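You operate a simulated robot arm through the tools that you are given. There is no shell and no other tool. Be economical: measure what you need, move in short steps, check, and stop when the job is done.

The job below is to be done with a simulated two-armed robot. You get a single attempt, and the scene is never put back.

TASK
Mark the aluminium strip at the gauge length on the job card.
Fine: hold the marking jig while you set and lock its slider; strip on that jig's rests, press the ink marker on its middle, marker back. Set down upright: ink marker.

The check looks at the end state, three seconds after you hand in, the way a careful person would. Anything else that was tipped, shoved, dropped, spilled or broken makes it a failure.

THE ROBOT
Two 7-joint arms with two-finger parallel grippers on one trunk, on a base that drives. Base frame: it is fixed to the floor where the robot stands at the start and does not move with it; the origin is under the middle of the robot, x ahead of it, y to its left, z up. Units: m, degrees, N and s.
The left shoulder is at the start at [0.05, 0.168, 1.182], the right one opposite. With the tool pointing down near the work surface each hand reaches from about 0.2 to 0.66 m from the robot's upright axis, wherever it stands, measured 20 degrees to its own side. Places, roughly: aluminium strip (26x4x1 cm) [0.5, 0.5, 0.9]; job card [0.7, -0.8, 0.9]; length slider [0.5, 0.1, 0.9]; rests of the marking jig [0.5, 0, 0.9]; slider lock knob [0.5, -0.1, 0.9]. Payload 1.57 kg a hand.
The TCP of each hand is the grasp point between the finger pads, 0.03 m short of the fingertips. In the tool frame z runs along the fingers and y along their closing line. Largest opening 0.08 m; finger width 0.017, thickness 0.012; the body of the gripper, 0.04 by 0.082 m, starts 0.08 m behind the TCP.
Orientation is that of the tool frame in the base frame, as [roll, pitch, yaw] about the fixed x, y, z axes, in that order (R = Rz(yaw) Ry(pitch) Rx(roll)). With the fingers straight down and closing along the base's y, the tool's x points along the base's -x, its y along +y and its z along -z.

THE INTERFACE
- The arms move only by the tool move_arm. It takes "left_commands", "right_commands" or both (then of equal length, played together; a hand with none holds still); each is a list of rows, each a list of 7 numbers: the gripper command, from -1 (fully open) to 1 (shut), values between in proportion, then the shift along the tool's x, y, z in units of 25 mm (1.0 is 25 mm), then the turn, a rotation vector about the tool's x, y, z in units of 6 degrees (1.0 is 6 degrees). In form: [[claw, dx, dy, dz, rx, ry, rz], ...]. A call has 1 to 8 rows; each row shifts and turns the commanded pose from where the row before left it, along the tool's axes as they then stand. A call with a number of a shift or a turn outside -1 to 1 is refused whole. A row lasts 0.2 s, in which the tool goes at most 0.05 m and 8.6 degrees; a call with a longer step from one row to the next is refused whole, and so is a gripper value outside its range. Where a pose cannot be reached the arm comes as near as it can. A force on the tool above 40 N (or 10 N above the force at the start of the call, whichever is more), or a blocked arm, ends the call early, and 0.2 s more pass. The fingers move at their own pace (about 0.045 m/s each) and stop on an object; they squeeze with about 35 N. The grip force told is the motor's: it shows also when the fingers shut on nothing. Time passes only in rows, and 0.2 s behind the last, so rows that do not move let the fingers close. The reply holds the time, the measured pose of the TCP, the force on the tool along the base axes, the opening and the grip force, in the units named above and with some noise, with the torque about the TCP (base axes, N m) and any sound that the robot's microphone picked up.
- Cameras (640 x 400 px; columns grow to the right, rows downward): "scene" is now at [0.1318, 0.0165, 1.4058]; the picture's right is [0.17, -0.99, 0.00], its down [-0.45, -0.08, -0.89] and it looks along [0.88, 0.15, -0.46] (base axes); focal length 236 px, centre (320, 200). "left" rides on the left gripper at [0.072, 0.007, -0.122] in its tool frame; the picture's right is [-0.09, 1.00, 0.00], its down [-0.84, -0.08, -0.54] and it looks along [-0.54, -0.05, 0.84] (tool axes); focal length 238 px, centre (320, 200). "right" rides on the right gripper at [0.072, -0.007, -0.122] in its tool frame; the picture's right is [0.09, 1.00, 0.00], its down [-0.84, 0.08, -0.54] and it looks along [-0.54, 0.05, 0.84] (tool axes); focal length 238 px, centre (320, 200). There is no depth. A picture from a camera that has moved, and an enlarged one, comes with that camera's place and axes in the base frame and with its lens.
- camera(camera): a new picture of that camera. It takes no simulated time.
- slide_trunk(by): slides the trunk up (or, below 0, down) by that many m; the arms and the scene camera ride with it, the base frame stays. It gives what a move gives, with no picture.
- steer(legs): drives the robot by 1 to 6 legs, each [ahead, left, turn to the left] in m, m and degrees, along the robot's own axes; the way and the turn of a leg run together, so that a leg with both is an arc; at most 1.5 m and 180 degrees a leg. The arms and the cameras ride along, it lands a little off, and it stops where it bumps. It gives what a move gives.
- turn_head(pan, tilt): turns the head with the scene camera to pan (to the left, within 80 degrees either way) and tilt (down, from -29 to 69), counted from straight ahead of the robot. It gives what a move gives.
- zoom(camera, box): a new picture of the part [left, top, right, bottom] of that camera's present view, enlarged. It takes no simulated time.
- finish_job(): hands the job in; it is judged then, once.

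Go step by step. Nothing tells you exact positions but the pictures and the camera data: compare them with the known pose of the tool, close in by small moves and look again before you grip or let go. The budget is 120 turns and 108 pictures, counting those below and the enlarged ones. Unless the task says otherwise, let go and move clear before handing in, and close with one line.

The tools are called after "Request:" by a JSON object that holds its "api" and its "payload". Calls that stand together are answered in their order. move_arm: Moves the arms, as the interface text tells. Its arguments: {"type":"object","properties":{"left_commands":{"type":"array","items":{"type":"array","items":{"type":"number"}}},"right_commands":{"type":"array","items":{"type":"array","items":{"type":"number"}}}},"required":[]} The other tools are called the same way: slide_trunk (by) slides the trunk up or down; steer (legs) drives the base; turn_head (pan, tilt) turns the head that bears the scene camera; camera (camera) takes a picture; zoom (camera, box) takes an enlarged picture of a part of a camera's view; finish_job () hands the job in.

At the start:

```text
t: 0.0
left_ee_pos: [0.3671, 0.1831, 1.2686]
left_ee_rot: [-179.9, -0.1, -180.0]
left_wrist_force: [-0.3, 1.1, 0.0]
left_torque: [-0.01, 0.0, -0.04]
left_finger_gap: 0.0799
left_grasp_force: 0.0
right_ee_pos: [0.4308, -0.1951, 1.1976]
right_ee_rot: [-179.9, 0.1, 180.0]
right_wrist_force: [0.2, -0.2, -0.4]
right_torque: [-0.01, -0.02, -0.02]
right_finger_gap: 0.0799
right_grasp_force: 0.1
trunk travel left (down, up): [-0.35, 0.093]
robot x, y, heading: [-0.0025, 0.0045, 0.2]
head pan, tilt: [9.7, 27.1]
```

scene: 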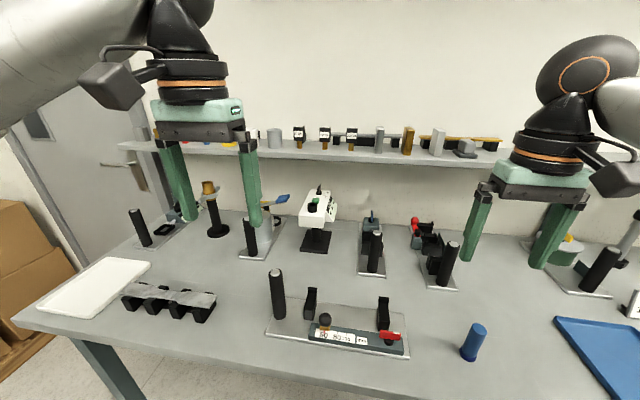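
right: 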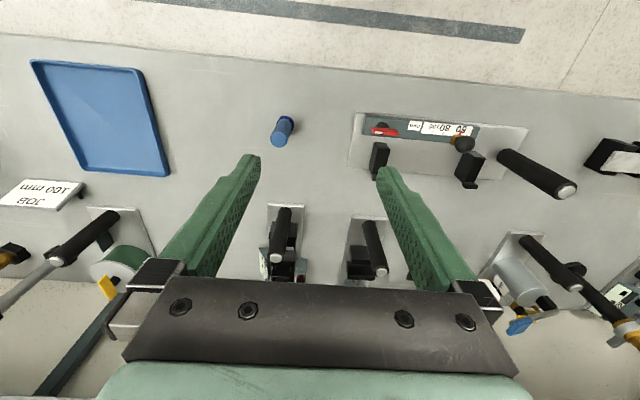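
left: 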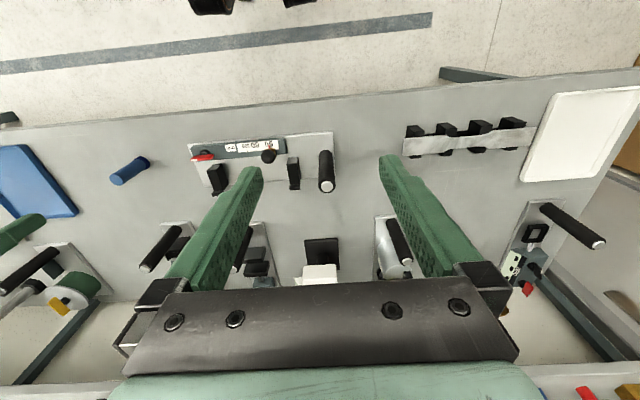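

I see the jig in the middle with a tall black handle, a slider with a knob and a red lock; the strip lies on black rests at left, the blue marker stands right, and the job card lies further right. I'll zoom in on the card and jig.

Request:
{"api": "zoom", "payload": {"camera": "right", "box": [0, 160, 120, 235]}}

Request:
{"api": "zoom", "payload": {"camera": "scene", "box": [250, 250, 430, 362]}}

Request:
{"api": "zoom", "payload": {"camera": "right", "box": [330, 80, 590, 242]}}

```text
5.33 times, centred on (60, 198) of right
camera zoom: at [0.3598, -0.2026, 1.3184], right [-0.09, 1.0, 0.0], down [0.84, 0.08, 0.54], along [0.54, 0.05, -0.84], focal length 1271 px, centre (1707, 213)
```

zoom: 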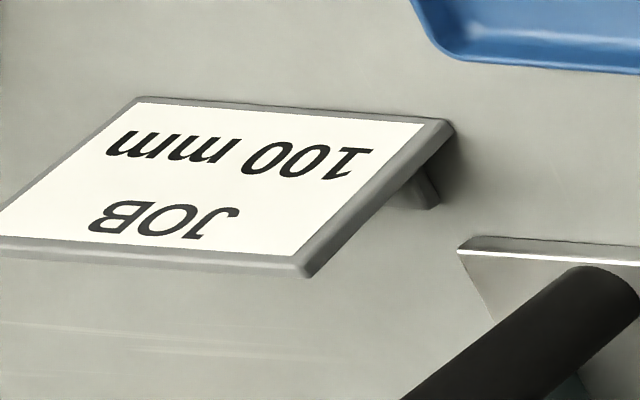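

```text
3.56 times, centred on (340, 306) of scene
camera zoom: at [0.1318, 0.0165, 1.4058], right [0.17, -0.99, 0.0], down [-0.45, -0.08, -0.89], along [0.88, 0.15, -0.46], focal length 838 px, centre (249, -177)
```

zoom: 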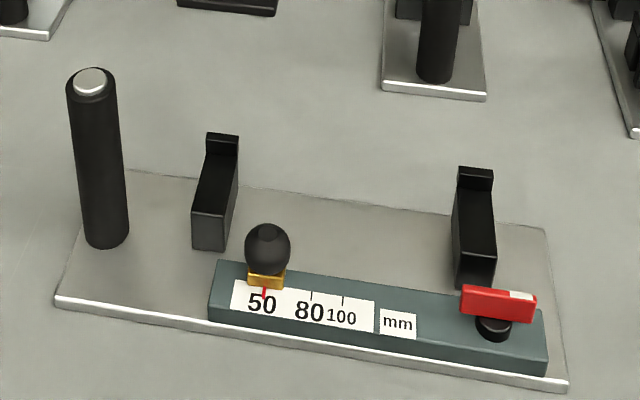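

```text
2.46 times, centred on (460, 161) of right
camera zoom: at [0.3598, -0.2026, 1.3184], right [-0.09, 1.0, 0.0], down [0.84, 0.08, 0.54], along [0.54, 0.05, -0.84], focal length 587 px, centre (-25, 296)
```

zoom: 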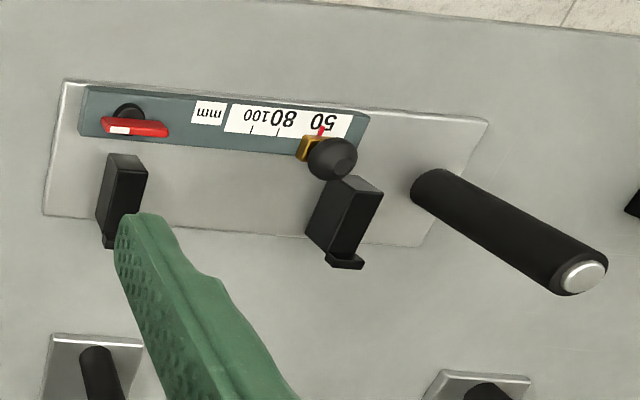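

The card says 100 mm and the slider stands at 50, so it must move 50 mm to the right (-y). I put the jig handle at about (0.50, 0.18) with its top near z 1.03, and bring the left hand above it first.

Request:
{"api": "move_arm", "payload": {"left_commands": [[-1, -0.66, 0, 0.9, 0, 0, 0], [-1, -0.66, 0, 0.9, 0, 0, 0], [-1, -0.66, 0, 0.9, 0, 0, 0], [-1, -0.66, 0, 0.9, 0, 0, 0], [-1, -0.66, 0, 0.9, 0, 0, 0], [-1, -0.66, 0, 0.9, 0, 0, 0], [-1, -0.66, 0, 0.9, 0, 0, 0], [-1, -0.66, 0, 0.9, 0, 0, 0]]}}

Request:
{"api": "camera", "payload": {"camera": "left"}}

Request:
{"api": "camera", "payload": {"camera": "right"}}

```text
t: 1.8
left_ee_pos: [0.4973, 0.181, 1.0875]
left_ee_rot: [-179.9, 0.0, -179.9]
left_wrist_force: [1.1, 0.6, 0.1]
left_torque: [-0.01, -0.01, 0.0]
left_finger_gap: 0.0798
left_grasp_force: 0.1
right_ee_pos: [0.4314, -0.1957, 1.1985]
right_ee_rot: [-179.9, 0.1, 180.0]
right_wrist_force: [0.4, 0.0, -0.5]
right_torque: [0.0, 0.0, -0.01]
right_finger_gap: 0.0797
right_grasp_force: 0.0
trunk travel left (down, up): [-0.35, 0.093]
robot x, y, heading: [0.0011, 0.0029, 0.2]
head pan, tilt: [9.7, 27.1]
```

```text
101 pictures are left
camera left: at [0.425, 0.1876, 1.2101], right [0.09, 1.0, 0.0], down [0.84, -0.08, 0.54], along [0.54, -0.05, -0.84], focal length 238 px, centre (320, 200)
```

left: 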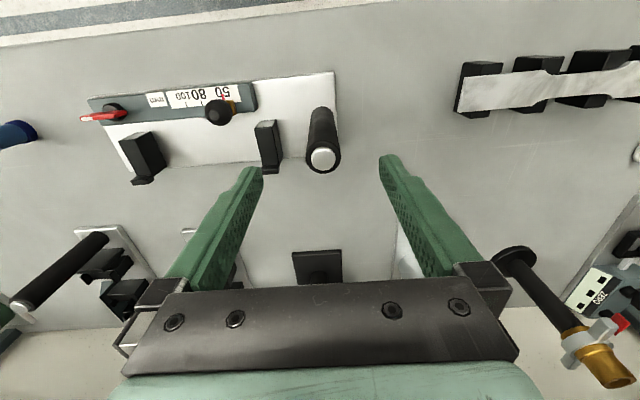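

```text
100 pictures are left
camera right: at [0.3602, -0.2025, 1.3183], right [-0.09, 1.0, 0.0], down [0.84, 0.08, 0.54], along [0.54, 0.05, -0.84], focal length 238 px, centre (320, 200)
```

right: 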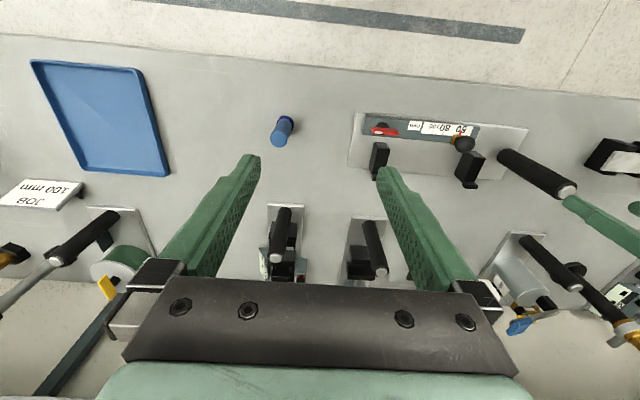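

Handle confirmed at about (0.502, 0.183); I lower the left hand around it and close.

Request:
{"api": "move_arm", "payload": {"left_commands": [[-1, -0.16, 0.06, 1, 0, 0, 0], [-1, 0, 0, 1, 0, 0, 0], [-1, 0, 0, 1, 0, 0, 0], [-1, 0, 0, 1, 0, 0, 0], [1, 0, 0, 0, 0, 0, 0], [1, 0, 0, 0, 0, 0, 0], [1, 0, 0, 0, 0, 0, 0], [1, 0, 0, 0, 0, 0, 0]]}}

Request:
{"api": "camera", "payload": {"camera": "left"}}

```text
t: 3.6
left_ee_pos: [0.4994, 0.1842, 0.9861]
left_ee_rot: [-179.9, -0.1, 179.8]
left_wrist_force: [-0.2, -2.7, -0.3]
left_torque: [0.41, -0.14, -0.16]
left_finger_gap: 0.0317
left_grasp_force: 23.0
right_ee_pos: [0.4323, -0.1957, 1.1978]
right_ee_rot: [179.9, 0.0, -180.0]
right_wrist_force: [0.0, 0.0, 0.0]
right_torque: [-0.01, 0.01, 0.02]
right_finger_gap: 0.0801
right_grasp_force: 0.1
trunk travel left (down, up): [-0.35, 0.093]
robot x, y, heading: [0.0016, 0.0033, -0.1]
head pan, tilt: [9.7, 27.1]
```

```text
99 pictures are left
camera left: at [0.4281, 0.1906, 1.1087], right [0.09, 1.0, 0.0], down [0.84, -0.08, 0.54], along [0.54, -0.05, -0.84], focal length 238 px, centre (320, 200)
```

left: 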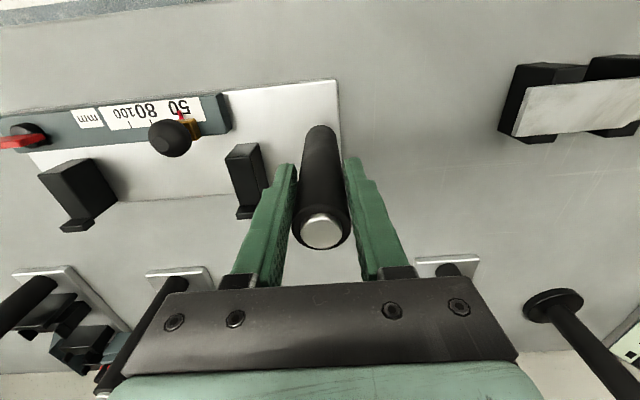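

The left hand holds the handle. I triangulate the slider knob at (0.480, 0.065, 0.919), and bring the right hand toward it with the fingers part open.

Request:
{"api": "move_arm", "payload": {"right_commands": [[-0.25, -0.24, 0.98, 0.5, 0, 0, 0], [-0.25, -0.24, 0.98, 0.5, 0, 0, 0], [-0.25, -0.24, 0.98, 0.5, 0, 0, 0], [-0.25, -0.24, 0.98, 0.5, 0, 0, 0], [-0.25, -0.24, 0.98, 0.5, 0, 0, 0], [-0.25, -0.24, 0.98, 0.5, 0, 0, 0], [-0.25, -0.24, 0.98, 0.5, 0, 0, 0], [-0.25, -0.24, 0.98, 0.5, 0, 0, 0]]}}

Request:
{"api": "camera", "payload": {"camera": "right"}}

```text
t: 5.4
left_ee_pos: [0.5012, 0.1841, 0.9863]
left_ee_rot: [-179.9, -0.1, 180.0]
left_wrist_force: [-1.4, 1.2, -0.2]
left_torque: [0.51, -0.06, -0.03]
left_finger_gap: 0.0317
left_grasp_force: 35.2
right_ee_pos: [0.4801, 0.0017, 1.0965]
right_ee_rot: [-179.9, 0.0, 180.0]
right_wrist_force: [-0.1, -0.1, 0.3]
right_torque: [0.01, -0.01, 0.03]
right_finger_gap: 0.0502
right_grasp_force: 0.0
trunk travel left (down, up): [-0.35, 0.093]
robot x, y, heading: [-0.0022, -0.0005, 0.0]
head pan, tilt: [9.7, 27.1]
```

```text
98 pictures are left
camera right: at [0.4072, -0.006, 1.2159], right [-0.09, 1.0, 0.0], down [0.84, 0.08, 0.54], along [0.54, 0.05, -0.84], focal length 238 px, centre (320, 200)
```

right: 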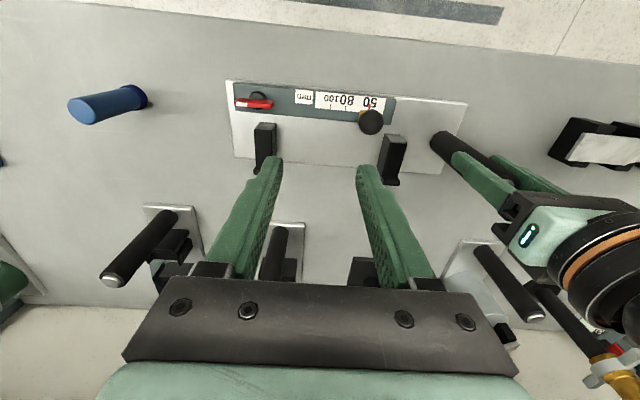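

The knob agrees at (0.479, 0.064). Now above it, then check.

Request:
{"api": "move_arm", "payload": {"right_commands": [[-0.25, 0, 0.63, 0.9, 0, 0, 0], [-0.25, 0, 0.63, 0.9, 0, 0, 0], [-0.25, 0, 0.63, 0.9, 0, 0, 0], [-0.25, 0, 0.63, 0.9, 0, 0, 0], [-0.25, 0, 0, 0, 0, 0, 0]]}}

Request:
{"api": "camera", "payload": {"camera": "right"}}

Request:
{"api": "camera", "payload": {"camera": "left"}}

Request:
{"api": "camera", "payload": {"camera": "scene"}}

```text
t: 6.6
left_ee_pos: [0.5004, 0.1844, 0.9865]
left_ee_rot: [-179.8, -0.2, 180.0]
left_wrist_force: [-1.8, 0.9, -1.0]
left_torque: [0.94, 0.08, 0.03]
left_finger_gap: 0.0317
left_grasp_force: 35.7
right_ee_pos: [0.4794, 0.0639, 1.0077]
right_ee_rot: [-179.9, 0.1, 179.9]
right_wrist_force: [-1.4, 0.0, 0.1]
right_torque: [0.01, -0.03, 0.0]
right_finger_gap: 0.05
right_grasp_force: 0.1
trunk travel left (down, up): [-0.35, 0.093]
robot x, y, heading: [-0.0021, 0.0006, -0.1]
head pan, tilt: [9.7, 27.1]
```

```text
97 pictures are left
camera right: at [0.407, 0.0561, 1.1283], right [-0.09, 1.0, 0.0], down [0.84, 0.08, 0.54], along [0.54, 0.05, -0.84], focal length 238 px, centre (320, 200)
```

right: 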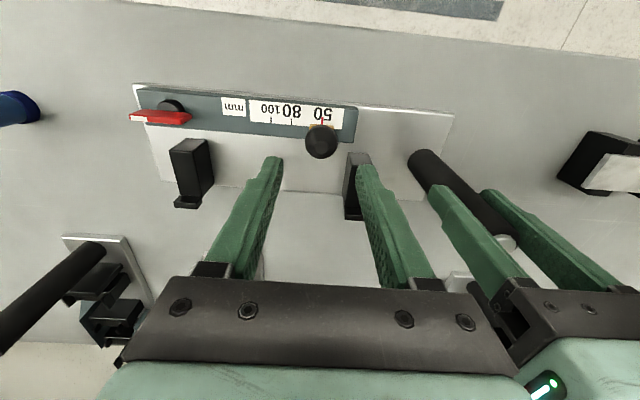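

```text
96 pictures are left
camera left: at [0.4281, 0.1912, 1.1087], right [0.09, 1.0, 0.0], down [0.84, -0.08, 0.54], along [0.54, -0.05, -0.84], focal length 238 px, centre (320, 200)
```

left: 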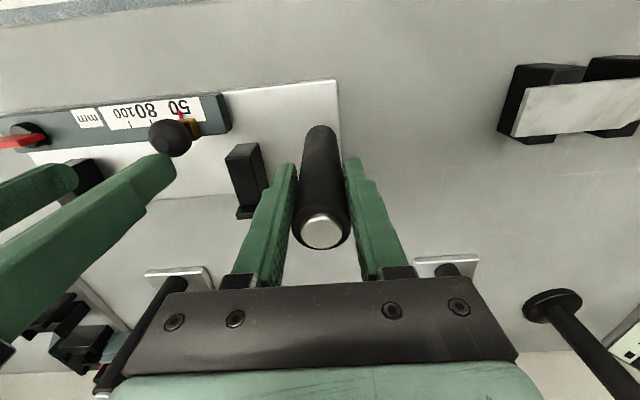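

```text
95 pictures are left
camera scene: at [0.1318, 0.0165, 1.4058], right [0.17, -0.99, 0.0], down [-0.45, -0.08, -0.89], along [0.88, 0.15, -0.46], focal length 236 px, centre (320, 200)
```

scene: 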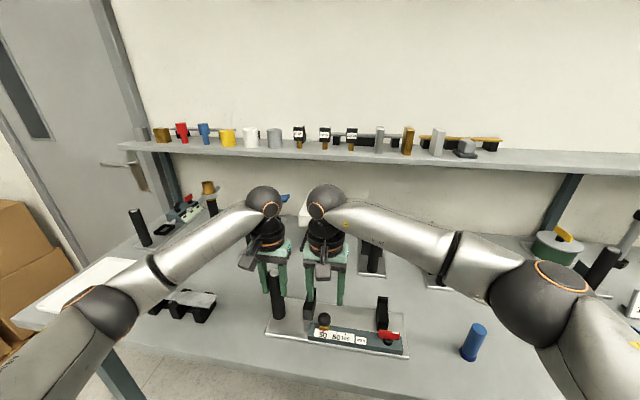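

Aligned; I lower around the knob and close.

Request:
{"api": "move_arm", "payload": {"right_commands": [[-0.25, 0, 0, 0.8, 0, 0, 0], [-0.25, 0, 0, 0.8, 0, 0, 0], [-0.25, 0, 0, 0.8, 0, 0, 0], [-0.25, 0, 0, 0.5, 0, 0, 0], [-0.25, 0, 0, 0, 0, 0, 0]]}}

Request:
{"api": "camera", "payload": {"camera": "right"}}

Request:
{"api": "camera", "payload": {"camera": "left"}}

```text
t: 7.8
left_ee_pos: [0.5008, 0.1854, 0.9851]
left_ee_rot: [-179.9, -0.1, 180.0]
left_wrist_force: [-1.2, 0.1, 0.0]
left_torque: [0.98, -0.01, -0.02]
left_finger_gap: 0.0318
left_grasp_force: 35.1
right_ee_pos: [0.4786, 0.0628, 0.9348]
right_ee_rot: [180.0, 0.1, 180.0]
right_wrist_force: [0.1, 0.0, 0.0]
right_torque: [0.01, -0.01, 0.0]
right_finger_gap: 0.0502
right_grasp_force: 0.0
trunk travel left (down, up): [-0.35, 0.093]
robot x, y, heading: [0.0008, 0.0022, 0.1]
head pan, tilt: [9.7, 27.1]
```

```text
94 pictures are left
camera right: at [0.4065, 0.055, 1.0561], right [-0.09, 1.0, 0.0], down [0.84, 0.08, 0.54], along [0.54, 0.05, -0.84], focal length 238 px, centre (320, 200)
```

right: 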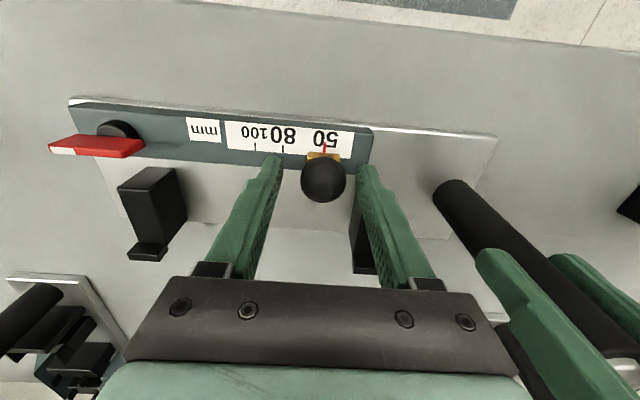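

```text
93 pictures are left
camera left: at [0.4281, 0.1912, 1.1087], right [0.09, 1.0, 0.0], down [0.84, -0.08, 0.54], along [0.54, -0.05, -0.84], focal length 238 px, centre (320, 200)
```

left: 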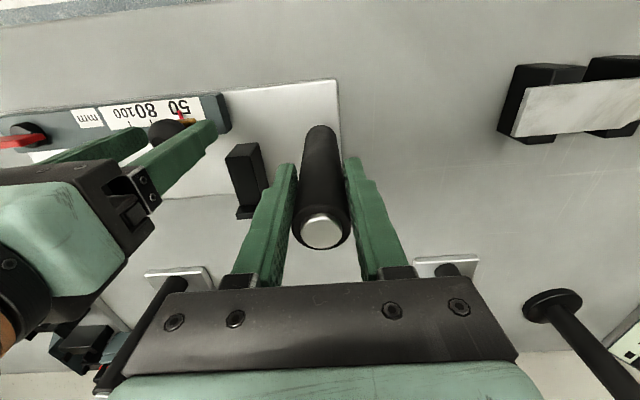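

The knob sits between the fingers; closing.

Request:
{"api": "move_arm", "payload": {"right_commands": [[1, 0, 0.03, 0, 0, 0, 0], [1, 0, 0, 0, 0, 0, 0], [1, 0, 0, 0, 0, 0, 0], [1, 0, 0, 0, 0, 0, 0]]}}

Request:
{"api": "zoom", "payload": {"camera": "right", "box": [160, 80, 400, 230]}}

```text
t: 8.8
left_ee_pos: [0.5, 0.185, 0.9859]
left_ee_rot: [-180.0, -0.1, 180.0]
left_wrist_force: [-2.5, 0.4, 0.2]
left_torque: [1.03, 0.02, 0.01]
left_finger_gap: 0.0317
left_grasp_force: 35.0
right_ee_pos: [0.478, 0.0648, 0.9358]
right_ee_rot: [-180.0, -0.1, -180.0]
right_wrist_force: [1.4, 3.1, 0.6]
right_torque: [0.15, -0.06, 0.0]
right_finger_gap: 0.0291
right_grasp_force: 35.0
trunk travel left (down, up): [-0.35, 0.093]
robot x, y, heading: [-0.0021, 0.0005, -0.2]
head pan, tilt: [9.7, 27.1]
```

```text
2.67 times, centred on (280, 155) of right
camera zoom: at [0.4069, 0.0565, 1.0561], right [-0.09, 1.0, 0.0], down [0.84, 0.08, 0.54], along [0.54, 0.05, -0.84], focal length 636 px, centre (427, 320)
```

zoom: 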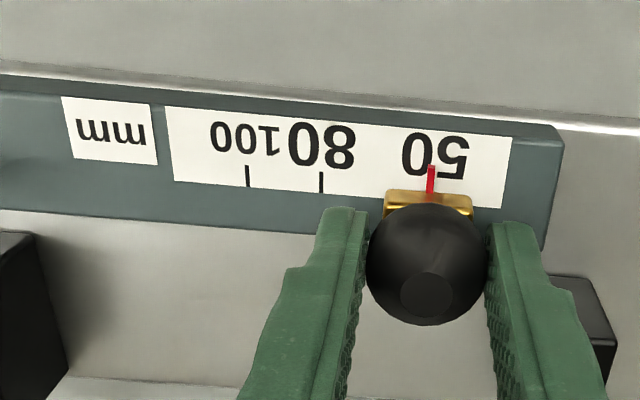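

The pointer is at 50, and the 50 to 100 distance is about 50 mm. I drag it -y by 48 mm.

Request:
{"api": "move_arm", "payload": {"right_commands": [[1, 0, -0.4, 0, 0, 0, 0], [1, 0, -0.4, 0, 0, 0, 0], [1, 0, -0.4, 0, 0, 0, 0], [1, 0, -0.4, 0, 0, 0, 0], [1, 0, -0.32, 0, 0, 0, 0], [1, 0, 0, 0, 0, 0, 0], [1, 0, 0, 0, 0, 0, 0]]}}

Request:
{"api": "zoom", "payload": {"camera": "right", "box": [240, 105, 400, 205]}}

```text
t: 10.4
left_ee_pos: [0.5011, 0.1843, 0.9879]
left_ee_rot: [-179.9, 0.0, 179.9]
left_wrist_force: [2.6, -5.7, 0.0]
left_torque: [0.95, -0.19, 0.2]
left_finger_gap: 0.0314
left_grasp_force: 35.8
right_ee_pos: [0.4798, 0.0172, 0.9349]
right_ee_rot: [-180.0, -0.1, -179.9]
right_wrist_force: [-1.8, 4.1, 1.3]
right_torque: [0.17, 0.45, 0.26]
right_finger_gap: 0.0292
right_grasp_force: 35.4
trunk travel left (down, up): [-0.35, 0.093]
robot x, y, heading: [-0.0046, 0.0023, 0.1]
head pan, tilt: [9.7, 27.1]
```

```text
4.00 times, centred on (320, 155) of right
camera zoom: at [0.4079, 0.0095, 1.0561], right [-0.09, 1.0, 0.0], down [0.84, 0.08, 0.54], along [0.54, 0.05, -0.84], focal length 953 px, centre (320, 380)
```

zoom: 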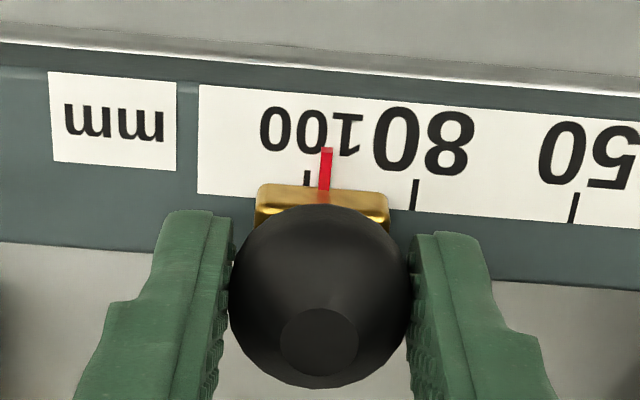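

About 3 mm remain by the pointer; I nudge -y 3.2 mm.

Request:
{"api": "move_arm", "payload": {"right_commands": [[1, 0, -0.13, 0, 0, 0, 0], [1, 0, 0, 0, 0, 0, 0], [1, 0, 0, 0, 0, 0, 0]]}}

Request:
{"api": "zoom", "payload": {"camera": "right", "box": [280, 115, 360, 165]}}

```text
t: 11.2
left_ee_pos: [0.5003, 0.1848, 0.9857]
left_ee_rot: [-179.9, -0.1, 179.9]
left_wrist_force: [4.0, -5.2, 0.0]
left_torque: [0.86, 0.2, 0.16]
left_finger_gap: 0.0316
left_grasp_force: 34.7
right_ee_pos: [0.4797, 0.0141, 0.9357]
right_ee_rot: [179.9, 0.0, 179.8]
right_wrist_force: [-2.3, 4.6, 1.8]
right_torque: [0.13, -0.06, 0.12]
right_finger_gap: 0.0292
right_grasp_force: 34.9
trunk travel left (down, up): [-0.35, 0.093]
robot x, y, heading: [0.0023, -0.0015, 0.3]
head pan, tilt: [9.7, 27.1]
```

```text
8.00 times, centred on (320, 140) of right
camera zoom: at [0.4084, 0.0066, 1.056], right [-0.09, 1.0, 0.0], down [0.84, 0.08, 0.54], along [0.54, 0.05, -0.84], focal length 1907 px, centre (320, 680)
```

zoom: 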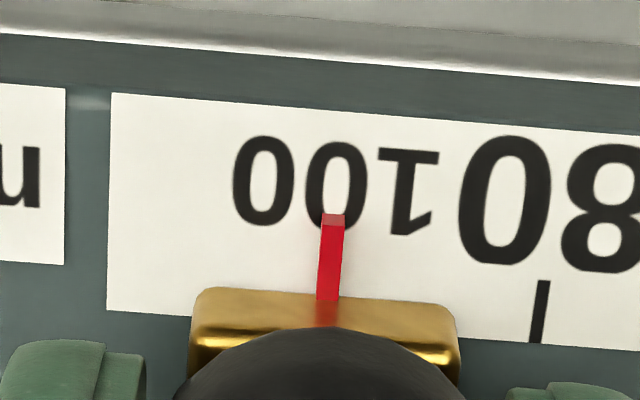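

The pointer is about 0.4 mm short by extrapolation from the 80 mark. I give a tiny nudge, let go, rise, and look at the lock knob.

Request:
{"api": "move_arm", "payload": {"right_commands": [[1, 0, -0.016, 0, 0, 0, 0], [1, 0, 0, 0, 0, 0, 0], [-0.25, 0, 0, 0, 0, 0, 0], [-0.25, 0, 0, 0, 0, 0, 0], [-0.25, 0, 0, -0.8, 0, 0, 0], [-0.25, 0, 0, -0.8, 0, 0, 0], [-0.25, 0, -0.5, -0.8, 0, 0, 0], [-0.25, 0, -0.5, -0.4, 0, 0, 0]]}}

Request:
{"api": "zoom", "payload": {"camera": "right", "box": [120, 60, 440, 260]}}

Request:
{"api": "zoom", "payload": {"camera": "scene", "box": [290, 290, 430, 378]}}

```text
t: 13.0
left_ee_pos: [0.5005, 0.184, 0.9862]
left_ee_rot: [-179.9, -0.1, -179.9]
left_wrist_force: [0.2, -0.4, -0.1]
left_torque: [1.13, 0.19, 0.05]
left_finger_gap: 0.0315
left_grasp_force: 35.2
right_ee_pos: [0.4795, -0.0123, 1.0033]
right_ee_rot: [180.0, -0.1, -180.0]
right_wrist_force: [0.9, 0.4, 1.0]
right_torque: [0.02, 0.0, -0.01]
right_finger_gap: 0.0498
right_grasp_force: 0.0
trunk travel left (down, up): [-0.35, 0.093]
robot x, y, heading: [-0.0012, -0.0063, -0.2]
head pan, tilt: [9.7, 27.1]
```

```text
2.00 times, centred on (280, 160) of right
camera zoom: at [0.4075, -0.0201, 1.1246], right [-0.09, 1.0, 0.0], down [0.84, 0.08, 0.54], along [0.54, 0.05, -0.84], focal length 477 px, centre (400, 280)
```

zoom: 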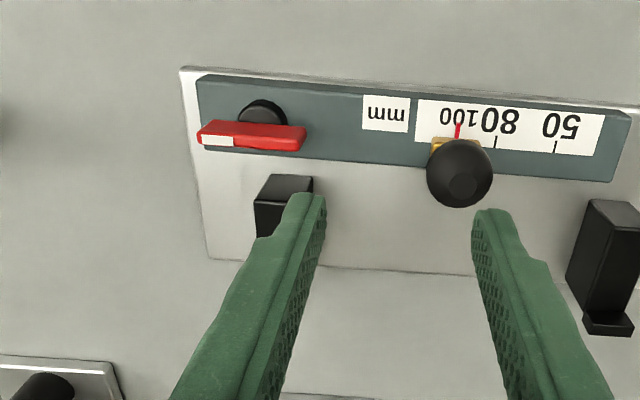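

```text
4.55 times, centred on (360, 334) of scene
camera zoom: at [0.1318, 0.0163, 1.4058], right [0.17, -0.99, 0.0], down [-0.45, -0.08, -0.89], along [0.88, 0.15, -0.46], focal length 1071 px, centre (138, -409)
```

zoom: 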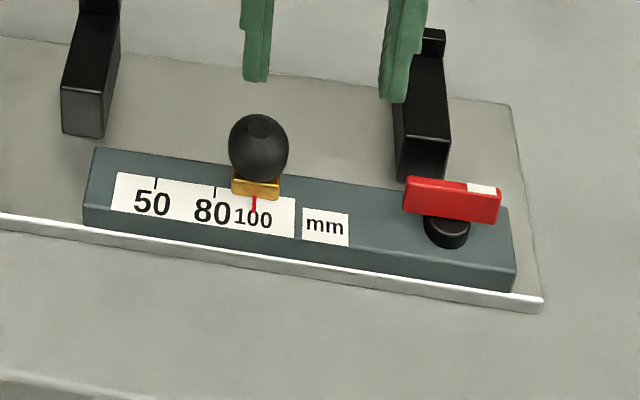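

The slider reads 100. The lock is a red bar along y on a post near (0.470, -0.076, 0.92); I'll move above it, turn the right hand 90° so the fingers close along x.

Request:
{"api": "move_arm", "payload": {"right_commands": [[-0.25, 0.13, -0.85, 0, 0, 0, 0], [-0.25, 0.13, -0.85, 0, 0, 0, 0], [0, 0.12, -0.85, 0, 0, 0, 0], [0, 0, 0, 0, 0, 0, -1], [0, 0, 0, 0, 0, 0, -1], [0, 0, 0, 0, 0, 0, -1], [0, 0, 0, 0, 0, 0, -1], [0, 0, 0, 0, 0, 0, -1]]}}

Request:
{"api": "move_arm", "payload": {"right_commands": [[0, 0, 0, 0, 0, 0, -1], [0, 0, 0, 0, 0, 0, -1], [0, 0, 0, 0, 0, 0, -1], [0, 0, 0, 0, 0, 0, -1], [0, 0, 0, 0, 0, 0, -1], [0, 0, 0, 0, 0, 0, -1], [0, 0, 0, 0, 0, 0, -1], [0, 0, 0, 0, 0, 0, -1]]}}

Request:
{"api": "move_arm", "payload": {"right_commands": [[0, 0, 0, 0, 0, 0, -1], [0, 0, 0, 0, 0, 0, -1], [0, 0, 0, 0, 0, 0, 0]]}}

Request:
{"api": "camera", "payload": {"camera": "right"}}

Request:
{"api": "zoom", "payload": {"camera": "scene", "box": [290, 260, 430, 348]}}

```text
t: 14.8
left_ee_pos: [0.5014, 0.186, 0.9862]
left_ee_rot: [-179.8, -0.1, 180.0]
left_wrist_force: [-0.3, 1.3, -0.3]
left_torque: [1.01, 0.03, 0.0]
left_finger_gap: 0.0315
left_grasp_force: 35.3
right_ee_pos: [0.4703, -0.0761, 1.0061]
right_ee_rot: [-180.0, 0.1, -149.9]
right_wrist_force: [0.4, -0.1, -0.7]
right_torque: [0.01, -0.01, -0.07]
right_finger_gap: 0.04
right_grasp_force: 0.1
trunk travel left (down, up): [-0.35, 0.093]
robot x, y, heading: [-0.0006, -0.0007, -0.1]
head pan, tilt: [9.7, 27.1]
```

```text
t: 16.6
left_ee_pos: [0.501, 0.1864, 0.9863]
left_ee_rot: [-179.8, -0.2, 179.9]
left_wrist_force: [0.4, 1.8, -1.2]
left_torque: [0.92, 0.01, 0.04]
left_finger_gap: 0.0317
left_grasp_force: 35.6
right_ee_pos: [0.4706, -0.0764, 1.005]
right_ee_rot: [180.0, 0.1, -123.0]
right_wrist_force: [0.4, -0.2, -1.0]
right_torque: [0.0, 0.04, 0.03]
right_finger_gap: 0.0399
right_grasp_force: 0.0
right hand out of reach, approached as far as the arm can: row 5, 6, 7, 8
trunk travel left (down, up): [-0.35, 0.093]
robot x, y, heading: [0.002, -0.0012, -0.0]
head pan, tilt: [9.7, 27.1]
```

```text
t: 17.4
left_ee_pos: [0.5009, 0.1849, 0.9859]
left_ee_rot: [-179.9, 0.0, -180.0]
left_wrist_force: [-0.8, 1.6, 0.5]
left_torque: [0.97, -0.05, 0.0]
left_finger_gap: 0.0317
left_grasp_force: 35.4
right_ee_pos: [0.4711, -0.0753, 1.0059]
right_ee_rot: [180.0, 0.1, -123.1]
right_wrist_force: [0.4, -0.3, 0.3]
right_torque: [0.01, -0.01, -0.03]
right_finger_gap: 0.0402
right_grasp_force: 0.1
right hand out of reach, approached as far as the arm can: row 1, 2
trunk travel left (down, up): [-0.35, 0.093]
robot x, y, heading: [0.0019, 0.0, -0.1]
head pan, tilt: [9.7, 27.1]
```

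```text
87 pictures are left
camera right: at [0.4371, -0.1401, 1.1262], right [-0.89, 0.47, 0.0], down [0.39, 0.74, 0.54], along [0.25, 0.48, -0.84], focal length 238 px, centre (320, 200)
```

right: 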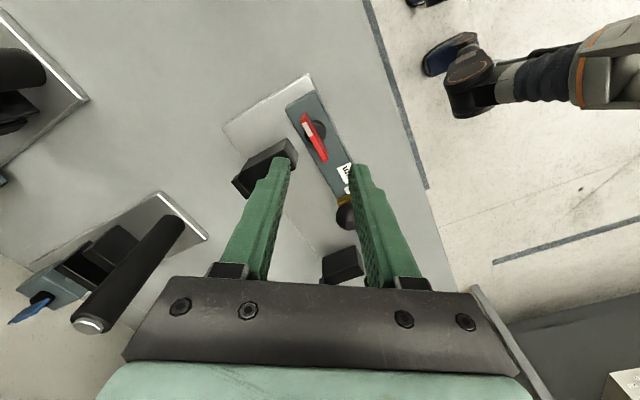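

```text
4.55 times, centred on (360, 304) of scene
camera zoom: at [0.1318, 0.0166, 1.4058], right [0.17, -0.99, 0.0], down [-0.45, -0.08, -0.89], along [0.88, 0.15, -0.46], focal length 1071 px, centre (138, -273)
```

zoom: 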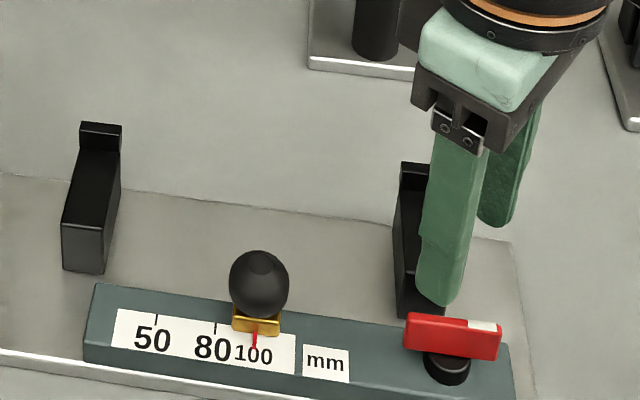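

The wrist stops at 57° this way, so I'll turn the other way round, to -90°, where the fingers also close along x. First some height.

Request:
{"api": "move_arm", "payload": {"right_commands": [[0, 0, 0, 0, 0, 0, 1], [0, 0, 0, 0, 0, 0, 1], [0, 0, 0, 0, 0, 0, 1], [0, 0, 0, 0, 0, 0, 1], [0, 0, 0, 0, 0, 0, 1], [0, 0, 0, 0, 0, 0, 1], [0, 0, 0, 0, 0, 0, 1], [0, 0, 0, 0, 0, 0, 1]]}}

Request:
{"api": "move_arm", "payload": {"right_commands": [[0, 0, 0, 0, 0, 0, 1], [0, 0, 0, 0, 0, 0, 1], [0, 0, 0, 0, 0, 0, 1], [0, 0, 0, 0, 0, 0, 1], [0, 0, 0, 0, 0, 0, 1], [0, 0, 0, 0, 0, 0, 1], [0, 0, 0, 0, 0, 0, 1], [0, 0, 0, 0, 0, 0, 1]]}}

Request:
{"api": "move_arm", "payload": {"right_commands": [[0, 0, 0, 0, 0, 0, 1], [0, 0, 0, 0, 0, 0, 1], [0, 0, 0, 0, 0, 0, 1], [0, 0, 0, 0, 0, 0, 1], [0, 0, 0, 0, 0, 0, 1], [0, 0, 0, 0, 0, 0, 1], [0, 0, 0, 0, 0, 0, 1]]}}

```text
t: 19.2
left_ee_pos: [0.5011, 0.1849, 0.9868]
left_ee_rot: [-179.9, -0.1, -180.0]
left_wrist_force: [0.1, 1.9, 0.0]
left_torque: [0.96, -0.04, 0.02]
left_finger_gap: 0.0319
left_grasp_force: 34.3
right_ee_pos: [0.4712, -0.0758, 1.0049]
right_ee_rot: [179.9, -0.1, -171.3]
right_wrist_force: [0.1, -1.8, -0.4]
right_torque: [-0.01, 0.0, -0.01]
right_finger_gap: 0.0402
right_grasp_force: 0.0
trunk travel left (down, up): [-0.35, 0.093]
robot x, y, heading: [0.0028, -0.0017, -0.0]
head pan, tilt: [9.7, 27.1]
```

```text
t: 21.0
left_ee_pos: [0.5001, 0.1849, 0.9862]
left_ee_rot: [-179.8, -0.1, 180.0]
left_wrist_force: [-0.5, 2.3, -0.1]
left_torque: [0.99, -0.02, -0.02]
left_finger_gap: 0.0317
left_grasp_force: 34.9
right_ee_pos: [0.4702, -0.0743, 1.0056]
right_ee_rot: [180.0, 0.0, 141.0]
right_wrist_force: [0.1, 0.1, 0.3]
right_torque: [-0.01, -0.01, 0.02]
right_finger_gap: 0.0401
right_grasp_force: 0.1
trunk travel left (down, up): [-0.35, 0.093]
robot x, y, heading: [-0.0025, -0.0004, -0.2]
head pan, tilt: [9.7, 27.1]
```

```text
t: 22.6
left_ee_pos: [0.5006, 0.1852, 0.9858]
left_ee_rot: [-179.9, -0.1, 179.9]
left_wrist_force: [0.6, 1.8, -0.3]
left_torque: [0.98, -0.01, -0.01]
left_finger_gap: 0.0314
left_grasp_force: 35.2
right_ee_pos: [0.471, -0.0747, 1.0051]
right_ee_rot: [-179.9, -0.1, 98.8]
right_wrist_force: [-0.5, 0.0, -0.1]
right_torque: [0.03, -0.01, -0.02]
right_finger_gap: 0.0401
right_grasp_force: 0.1
trunk travel left (down, up): [-0.35, 0.093]
robot x, y, heading: [0.0012, -0.0032, 0.0]
head pan, tilt: [9.7, 27.1]
```

Another 9° brings it square; then I check the view down.

Request:
{"api": "move_arm", "payload": {"right_commands": [[0, 0, 0, 0, 0, 0, 0.75], [0, 0, 0, 0, 0, 0, 0.72], [0, 0, 0, 0, 0, 0, 0]]}}

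Request:
{"api": "camera", "payload": {"camera": "right"}}

Request:
{"api": "zoom", "payload": {"camera": "scene", "box": [290, 260, 430, 348]}}

Request:
{"api": "zoom", "payload": {"camera": "left", "box": [0, 60, 240, 210]}}

```text
t: 23.4
left_ee_pos: [0.5013, 0.1854, 0.9862]
left_ee_rot: [-179.9, -0.1, 180.0]
left_wrist_force: [0.0, 1.5, -0.1]
left_torque: [0.92, -0.02, -0.05]
left_finger_gap: 0.0314
left_grasp_force: 34.4
right_ee_pos: [0.4704, -0.0765, 1.0043]
right_ee_rot: [180.0, 0.0, 90.2]
right_wrist_force: [0.6, -0.6, -0.6]
right_torque: [-0.04, 0.0, -0.02]
right_finger_gap: 0.0396
right_grasp_force: 0.0
trunk travel left (down, up): [-0.35, 0.093]
robot x, y, heading: [-0.0019, 0.0028, -0.1]
head pan, tilt: [9.7, 27.1]
```

```text
85 pictures are left
camera right: at [0.4638, -0.0048, 1.1255], right [1.0, 0.09, 0.0], down [0.08, -0.84, 0.54], along [0.05, -0.54, -0.84], focal length 238 px, centre (320, 200)
```

right: 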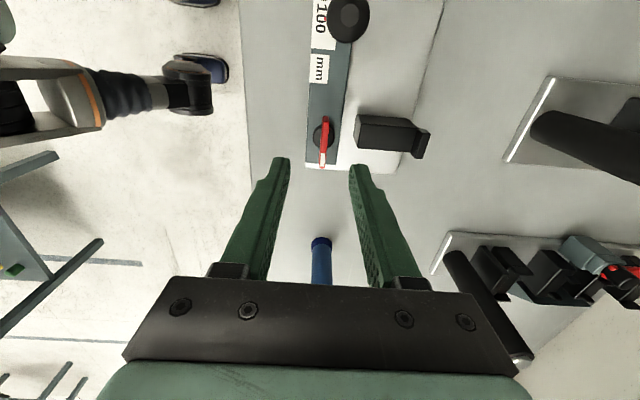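

```text
4.55 times, centred on (360, 304) of scene
camera zoom: at [0.1318, 0.0166, 1.4058], right [0.17, -0.99, 0.0], down [-0.45, -0.08, -0.89], along [0.88, 0.15, -0.46], focal length 1071 px, centre (138, -273)
```

zoom: 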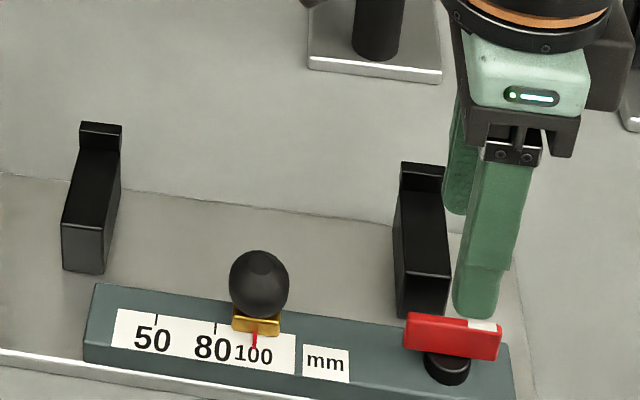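

```text
2.67 times, centred on (120, 135) of left
camera zoom: at [0.4282, 0.1913, 1.1087], right [0.09, 1.0, 0.0], down [0.84, -0.08, 0.54], along [0.54, -0.05, -0.84], focal length 636 px, centre (853, 373)
```

zoom: 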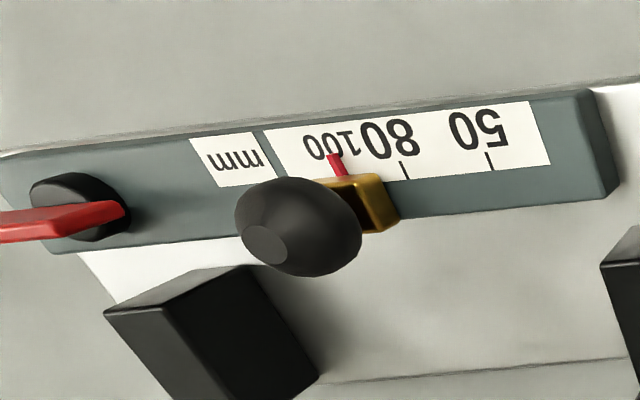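

Lever is centred between the fingers at about (0.472, -0.075). I lower 60 mm with a small x shift and close on it.

Request:
{"api": "move_arm", "payload": {"right_commands": [[0, 0.06, 0.08, 0.8, 0, 0, 0], [0, 0, 0, 0.8, 0, 0, 0], [0, 0, 0, 0.8, 0, 0, 0], [0, 0, 0, 0, 0, 0, 0]]}}

Request:
{"api": "camera", "payload": {"camera": "right"}}

Request:
{"api": "zoom", "payload": {"camera": "scene", "box": [290, 260, 430, 348]}}

Request:
{"api": "zoom", "payload": {"camera": "left", "box": [0, 60, 240, 210]}}

```text
t: 24.4
left_ee_pos: [0.5011, 0.1845, 0.9866]
left_ee_rot: [-179.8, 0.0, -179.9]
left_wrist_force: [0.0, 1.2, -0.5]
left_torque: [0.97, 0.0, 0.01]
left_finger_gap: 0.0318
left_grasp_force: 35.4
right_ee_pos: [0.4749, -0.0744, 0.9426]
right_ee_rot: [-179.9, 0.0, 90.1]
right_wrist_force: [-0.2, 1.3, -0.1]
right_torque: [0.01, -0.03, 0.02]
right_finger_gap: 0.0403
right_grasp_force: 0.2
trunk travel left (down, up): [-0.35, 0.093]
robot x, y, heading: [0.0006, -0.003, -0.1]
head pan, tilt: [9.7, 27.1]
```

```text
82 pictures are left
camera right: at [0.4673, -0.0033, 1.0648], right [1.0, 0.09, 0.0], down [0.08, -0.84, 0.54], along [0.05, -0.54, -0.84], focal length 238 px, centre (320, 200)
```

right: 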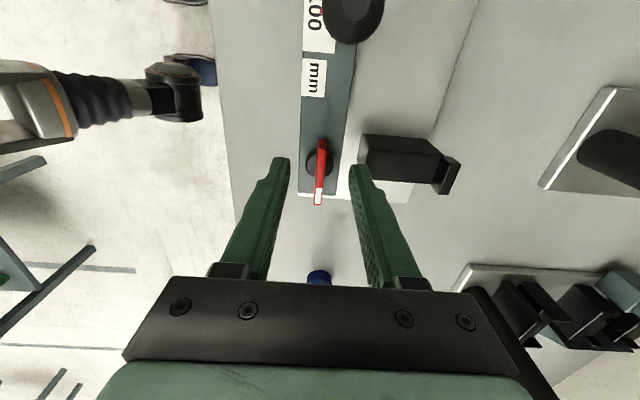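

```text
4.55 times, centred on (360, 304) of scene
camera zoom: at [0.1318, 0.0166, 1.4058], right [0.17, -0.99, 0.0], down [-0.45, -0.08, -0.89], along [0.88, 0.15, -0.46], focal length 1071 px, centre (138, -273)
```

zoom: 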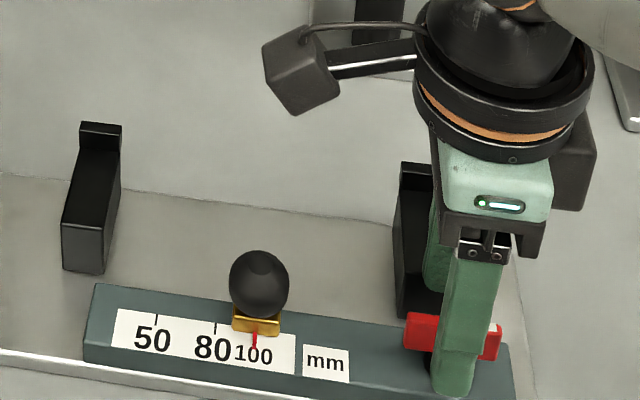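

```text
2.67 times, centred on (120, 135) of left
camera zoom: at [0.4282, 0.1913, 1.1087], right [0.09, 1.0, 0.0], down [0.84, -0.08, 0.54], along [0.54, -0.05, -0.84], focal length 636 px, centre (853, 373)
```

zoom: 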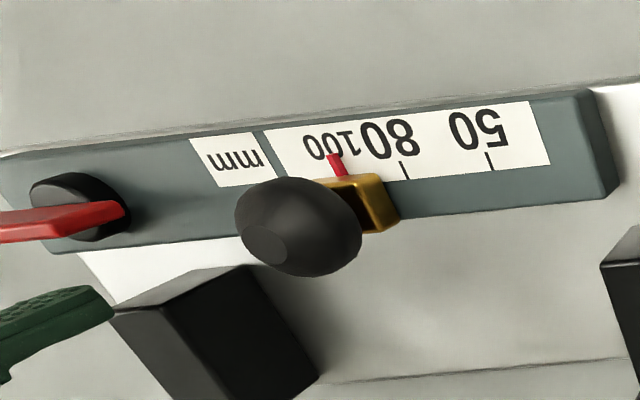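

Fingers straddle the bar with nothing touched; closing on it.

Request:
{"api": "move_arm", "payload": {"right_commands": [[1, 0, 0, 0, 0, 0, 0], [1, 0, 0, 0, 0, 0, 0], [1, 0, 0, 0, 0, 0, 0], [1, 0, 0, 0, 0, 0, 0]]}}

Request:
{"api": "move_arm", "payload": {"right_commands": [[1, 0, 0, 0, 0, 0, 0.7], [1, 0, 0, 0, 0, 0, 0.7], [1, 0, 0, 0, 0, 0, 0.7], [1, 0, 0, 0, 0, 0, 0.7], [1, 0, 0, 0, 0, 0, 0]]}}

Request:
{"api": "camera", "payload": {"camera": "right"}}

Request:
{"api": "zoom", "payload": {"camera": "scene", "box": [290, 260, 430, 348]}}

```text
t: 25.4
left_ee_pos: [0.5006, 0.1845, 0.986]
left_ee_rot: [-180.0, -0.1, -180.0]
left_wrist_force: [-2.4, 1.1, 1.3]
left_torque: [0.99, -0.12, -0.05]
left_finger_gap: 0.0316
left_grasp_force: 34.9
right_ee_pos: [0.4733, -0.0735, 0.945]
right_ee_rot: [180.0, 0.1, 90.1]
right_wrist_force: [1.4, 0.6, 0.1]
right_torque: [-0.02, -0.05, -0.02]
right_finger_gap: 0.0057
right_grasp_force: 25.5
trunk travel left (down, up): [-0.35, 0.093]
robot x, y, heading: [0.0009, 0.0016, -0.1]
head pan, tilt: [9.7, 27.1]
```

```text
t: 26.6
left_ee_pos: [0.5002, 0.1843, 0.9854]
left_ee_rot: [-179.8, 0.0, -179.9]
left_wrist_force: [-3.7, 3.3, 4.5]
left_torque: [0.65, -0.01, -0.38]
left_finger_gap: 0.0318
left_grasp_force: 34.4
right_ee_pos: [0.4741, -0.073, 0.9441]
right_ee_rot: [-180.0, 0.0, 73.2]
right_wrist_force: [1.8, -1.4, -0.4]
right_torque: [-0.42, 0.07, -0.03]
right_finger_gap: 0.0056
right_grasp_force: 25.9
trunk travel left (down, up): [-0.35, 0.093]
robot x, y, heading: [-0.0018, -0.0011, 0.3]
head pan, tilt: [9.7, 27.1]
```

```text
79 pictures are left
camera right: at [0.4877, -0.0041, 1.0655], right [0.98, -0.2, 0.0], down [-0.17, -0.82, 0.54], along [-0.11, -0.53, -0.84], focal length 238 px, centre (320, 200)
```

right: 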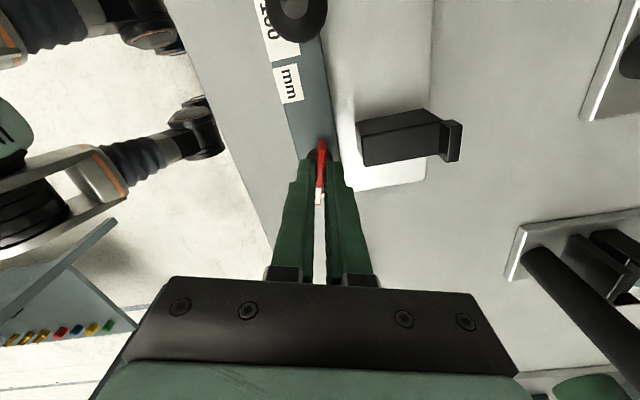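

```text
4.55 times, centred on (360, 304) of scene
camera zoom: at [0.1318, 0.0165, 1.4058], right [0.17, -0.99, 0.0], down [-0.45, -0.08, -0.89], along [0.88, 0.15, -0.46], focal length 1071 px, centre (138, -273)
```

zoom: 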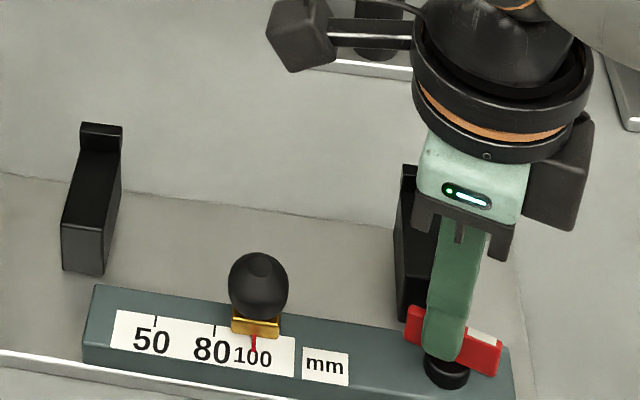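

The lever turns with the hand, white end coming toward the robot, with little torque. Continuing the turn.

Request:
{"api": "move_arm", "payload": {"right_commands": [[1, 0, 0, 0, 0, 0, 0.8], [1, 0, 0, 0, 0, 0, 0.8], [1, 0, 0, 0, 0, 0, 0.8], [1, 0, 0, 0, 0, 0, 0.8], [1, 0, 0, 0, 0, 0, 0.8], [1, 0, 0, 0, 0, 0, 0]]}}

Request:
{"api": "zoom", "payload": {"camera": "scene", "box": [290, 260, 430, 348]}}

```text
t: 28.0
left_ee_pos: [0.5007, 0.1854, 0.9865]
left_ee_rot: [-180.0, 0.1, -179.8]
left_wrist_force: [0.5, 8.8, 1.8]
left_torque: [0.81, -0.52, -0.32]
left_finger_gap: 0.0317
left_grasp_force: 34.8
right_ee_pos: [0.4721, -0.0751, 0.9455]
right_ee_rot: [179.9, 0.0, 49.1]
right_wrist_force: [0.2, -12.3, 1.6]
right_torque: [-0.11, -0.17, 0.05]
right_finger_gap: 0.0052
right_grasp_force: 25.7
trunk travel left (down, up): [-0.35, 0.093]
robot x, y, heading: [-0.0, -0.0007, -0.2]
head pan, tilt: [9.7, 27.1]
```

```text
4.55 times, centred on (360, 304) of scene
camera zoom: at [0.1314, 0.0159, 1.4059], right [0.17, -0.99, 0.0], down [-0.45, -0.08, -0.89], along [0.88, 0.15, -0.46], focal length 1071 px, centre (138, -273)
```

zoom: 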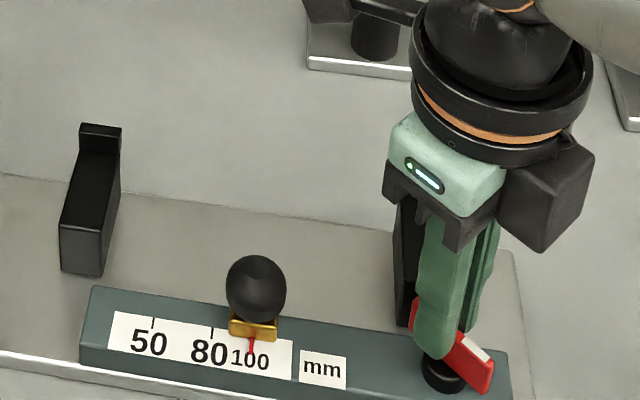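

The lever follows but a 12 N side force has built up, so I ease the hand 1.5 mm toward -y and turn on.

Request:
{"api": "move_arm", "payload": {"right_commands": [[1, -0.045, 0.04, 0, 0, 0, 0], [1, 0, 0, 0, 0, 0, 0.8], [1, 0, 0, 0, 0, 0, 0.8], [1, 0, 0, 0, 0, 0, 0.8], [1, 0, 0, 0, 0, 0, 0.8], [1, 0, 0, 0, 0, 0, 0]]}}

Request:
{"api": "zoom", "payload": {"camera": "scene", "box": [290, 260, 430, 348]}}

```text
t: 29.4
left_ee_pos: [0.5011, 0.1862, 0.9866]
left_ee_rot: [-179.9, -0.2, -179.9]
left_wrist_force: [-1.7, 14.2, 6.0]
left_torque: [0.13, 0.17, -0.4]
left_finger_gap: 0.0318
left_grasp_force: 35.2
right_ee_pos: [0.4724, -0.0746, 0.9437]
right_ee_rot: [-180.0, 0.1, 29.9]
right_wrist_force: [0.4, -12.2, 0.6]
right_torque: [-0.24, -0.19, 0.03]
right_finger_gap: 0.0057
right_grasp_force: 25.3
trunk travel left (down, up): [-0.35, 0.093]
robot x, y, heading: [0.0001, 0.0009, 0.0]
head pan, tilt: [9.7, 27.1]
```

```text
4.55 times, centred on (360, 304) of scene
camera zoom: at [0.1319, 0.0166, 1.4057], right [0.17, -0.99, 0.0], down [-0.45, -0.08, -0.89], along [0.88, 0.15, -0.46], focal length 1071 px, centre (138, -273)
```

zoom: 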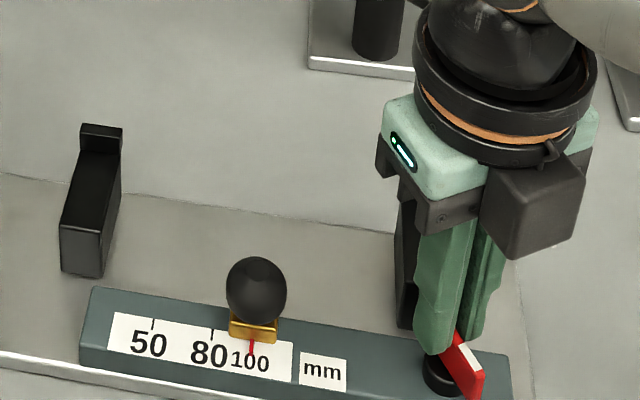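

60° turned. Easing 2 mm in -y again and finishing the last 30°.

Request:
{"api": "move_arm", "payload": {"right_commands": [[1, -0.04, 0.07, 0, 0, 0, 0], [1, 0, 0, 0, 0, 0, 0.8], [1, 0, 0, 0, 0, 0, 0.8], [1, 0, 0, 0, 0, 0, 0.8], [1, 0, 0, 0, 0, 0, 0.8], [1, 0, 0, 0, 0, 0, 0.8], [1, 0, 0, 0, 0, 0, 0.8], [1, 0, 0, 0, 0, 0, 0]]}}

Request:
{"api": "zoom", "payload": {"camera": "scene", "box": [290, 260, 430, 348]}}

Request:
{"api": "camera", "payload": {"camera": "right"}}

```text
t: 31.2
left_ee_pos: [0.5013, 0.1855, 0.9856]
left_ee_rot: [-180.0, -0.1, -180.0]
left_wrist_force: [4.5, 7.4, 1.1]
left_torque: [0.7, -0.58, 0.25]
left_finger_gap: 0.0318
left_grasp_force: 34.6
right_ee_pos: [0.4731, -0.0775, 0.9453]
right_ee_rot: [-179.9, -0.1, 1.2]
right_wrist_force: [-3.9, -10.0, 0.0]
right_torque: [-0.23, -0.19, 0.06]
right_finger_gap: 0.0056
right_grasp_force: 26.1
trunk travel left (down, up): [-0.35, 0.093]
robot x, y, heading: [0.002, 0.0005, 0.2]
head pan, tilt: [9.7, 27.1]
```

```text
4.55 times, centred on (360, 304) of scene
camera zoom: at [0.1318, 0.0161, 1.4058], right [0.17, -0.99, 0.0], down [-0.45, -0.08, -0.89], along [0.88, 0.15, -0.46], focal length 1071 px, centre (138, -273)
```

zoom: 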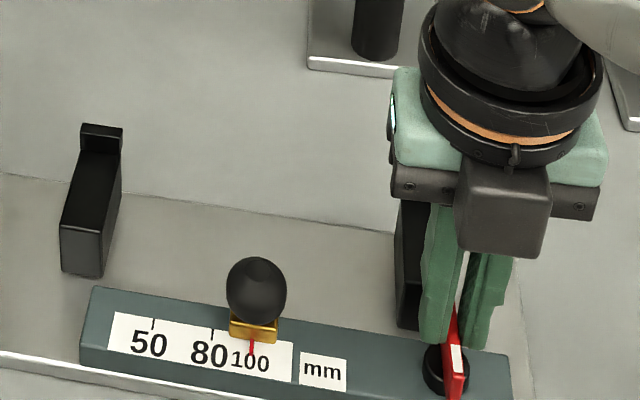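

```text
74 pictures are left
camera right: at [0.5446, -0.0702, 1.0652], right [0.11, -0.99, 0.0], down [-0.84, -0.1, 0.54], along [-0.54, -0.06, -0.84], focal length 238 px, centre (320, 200)
```

right: 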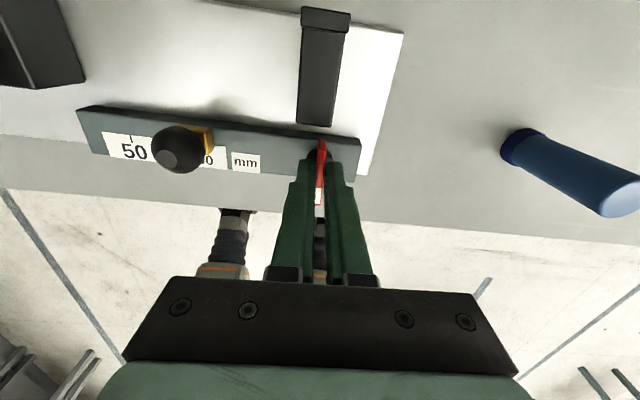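

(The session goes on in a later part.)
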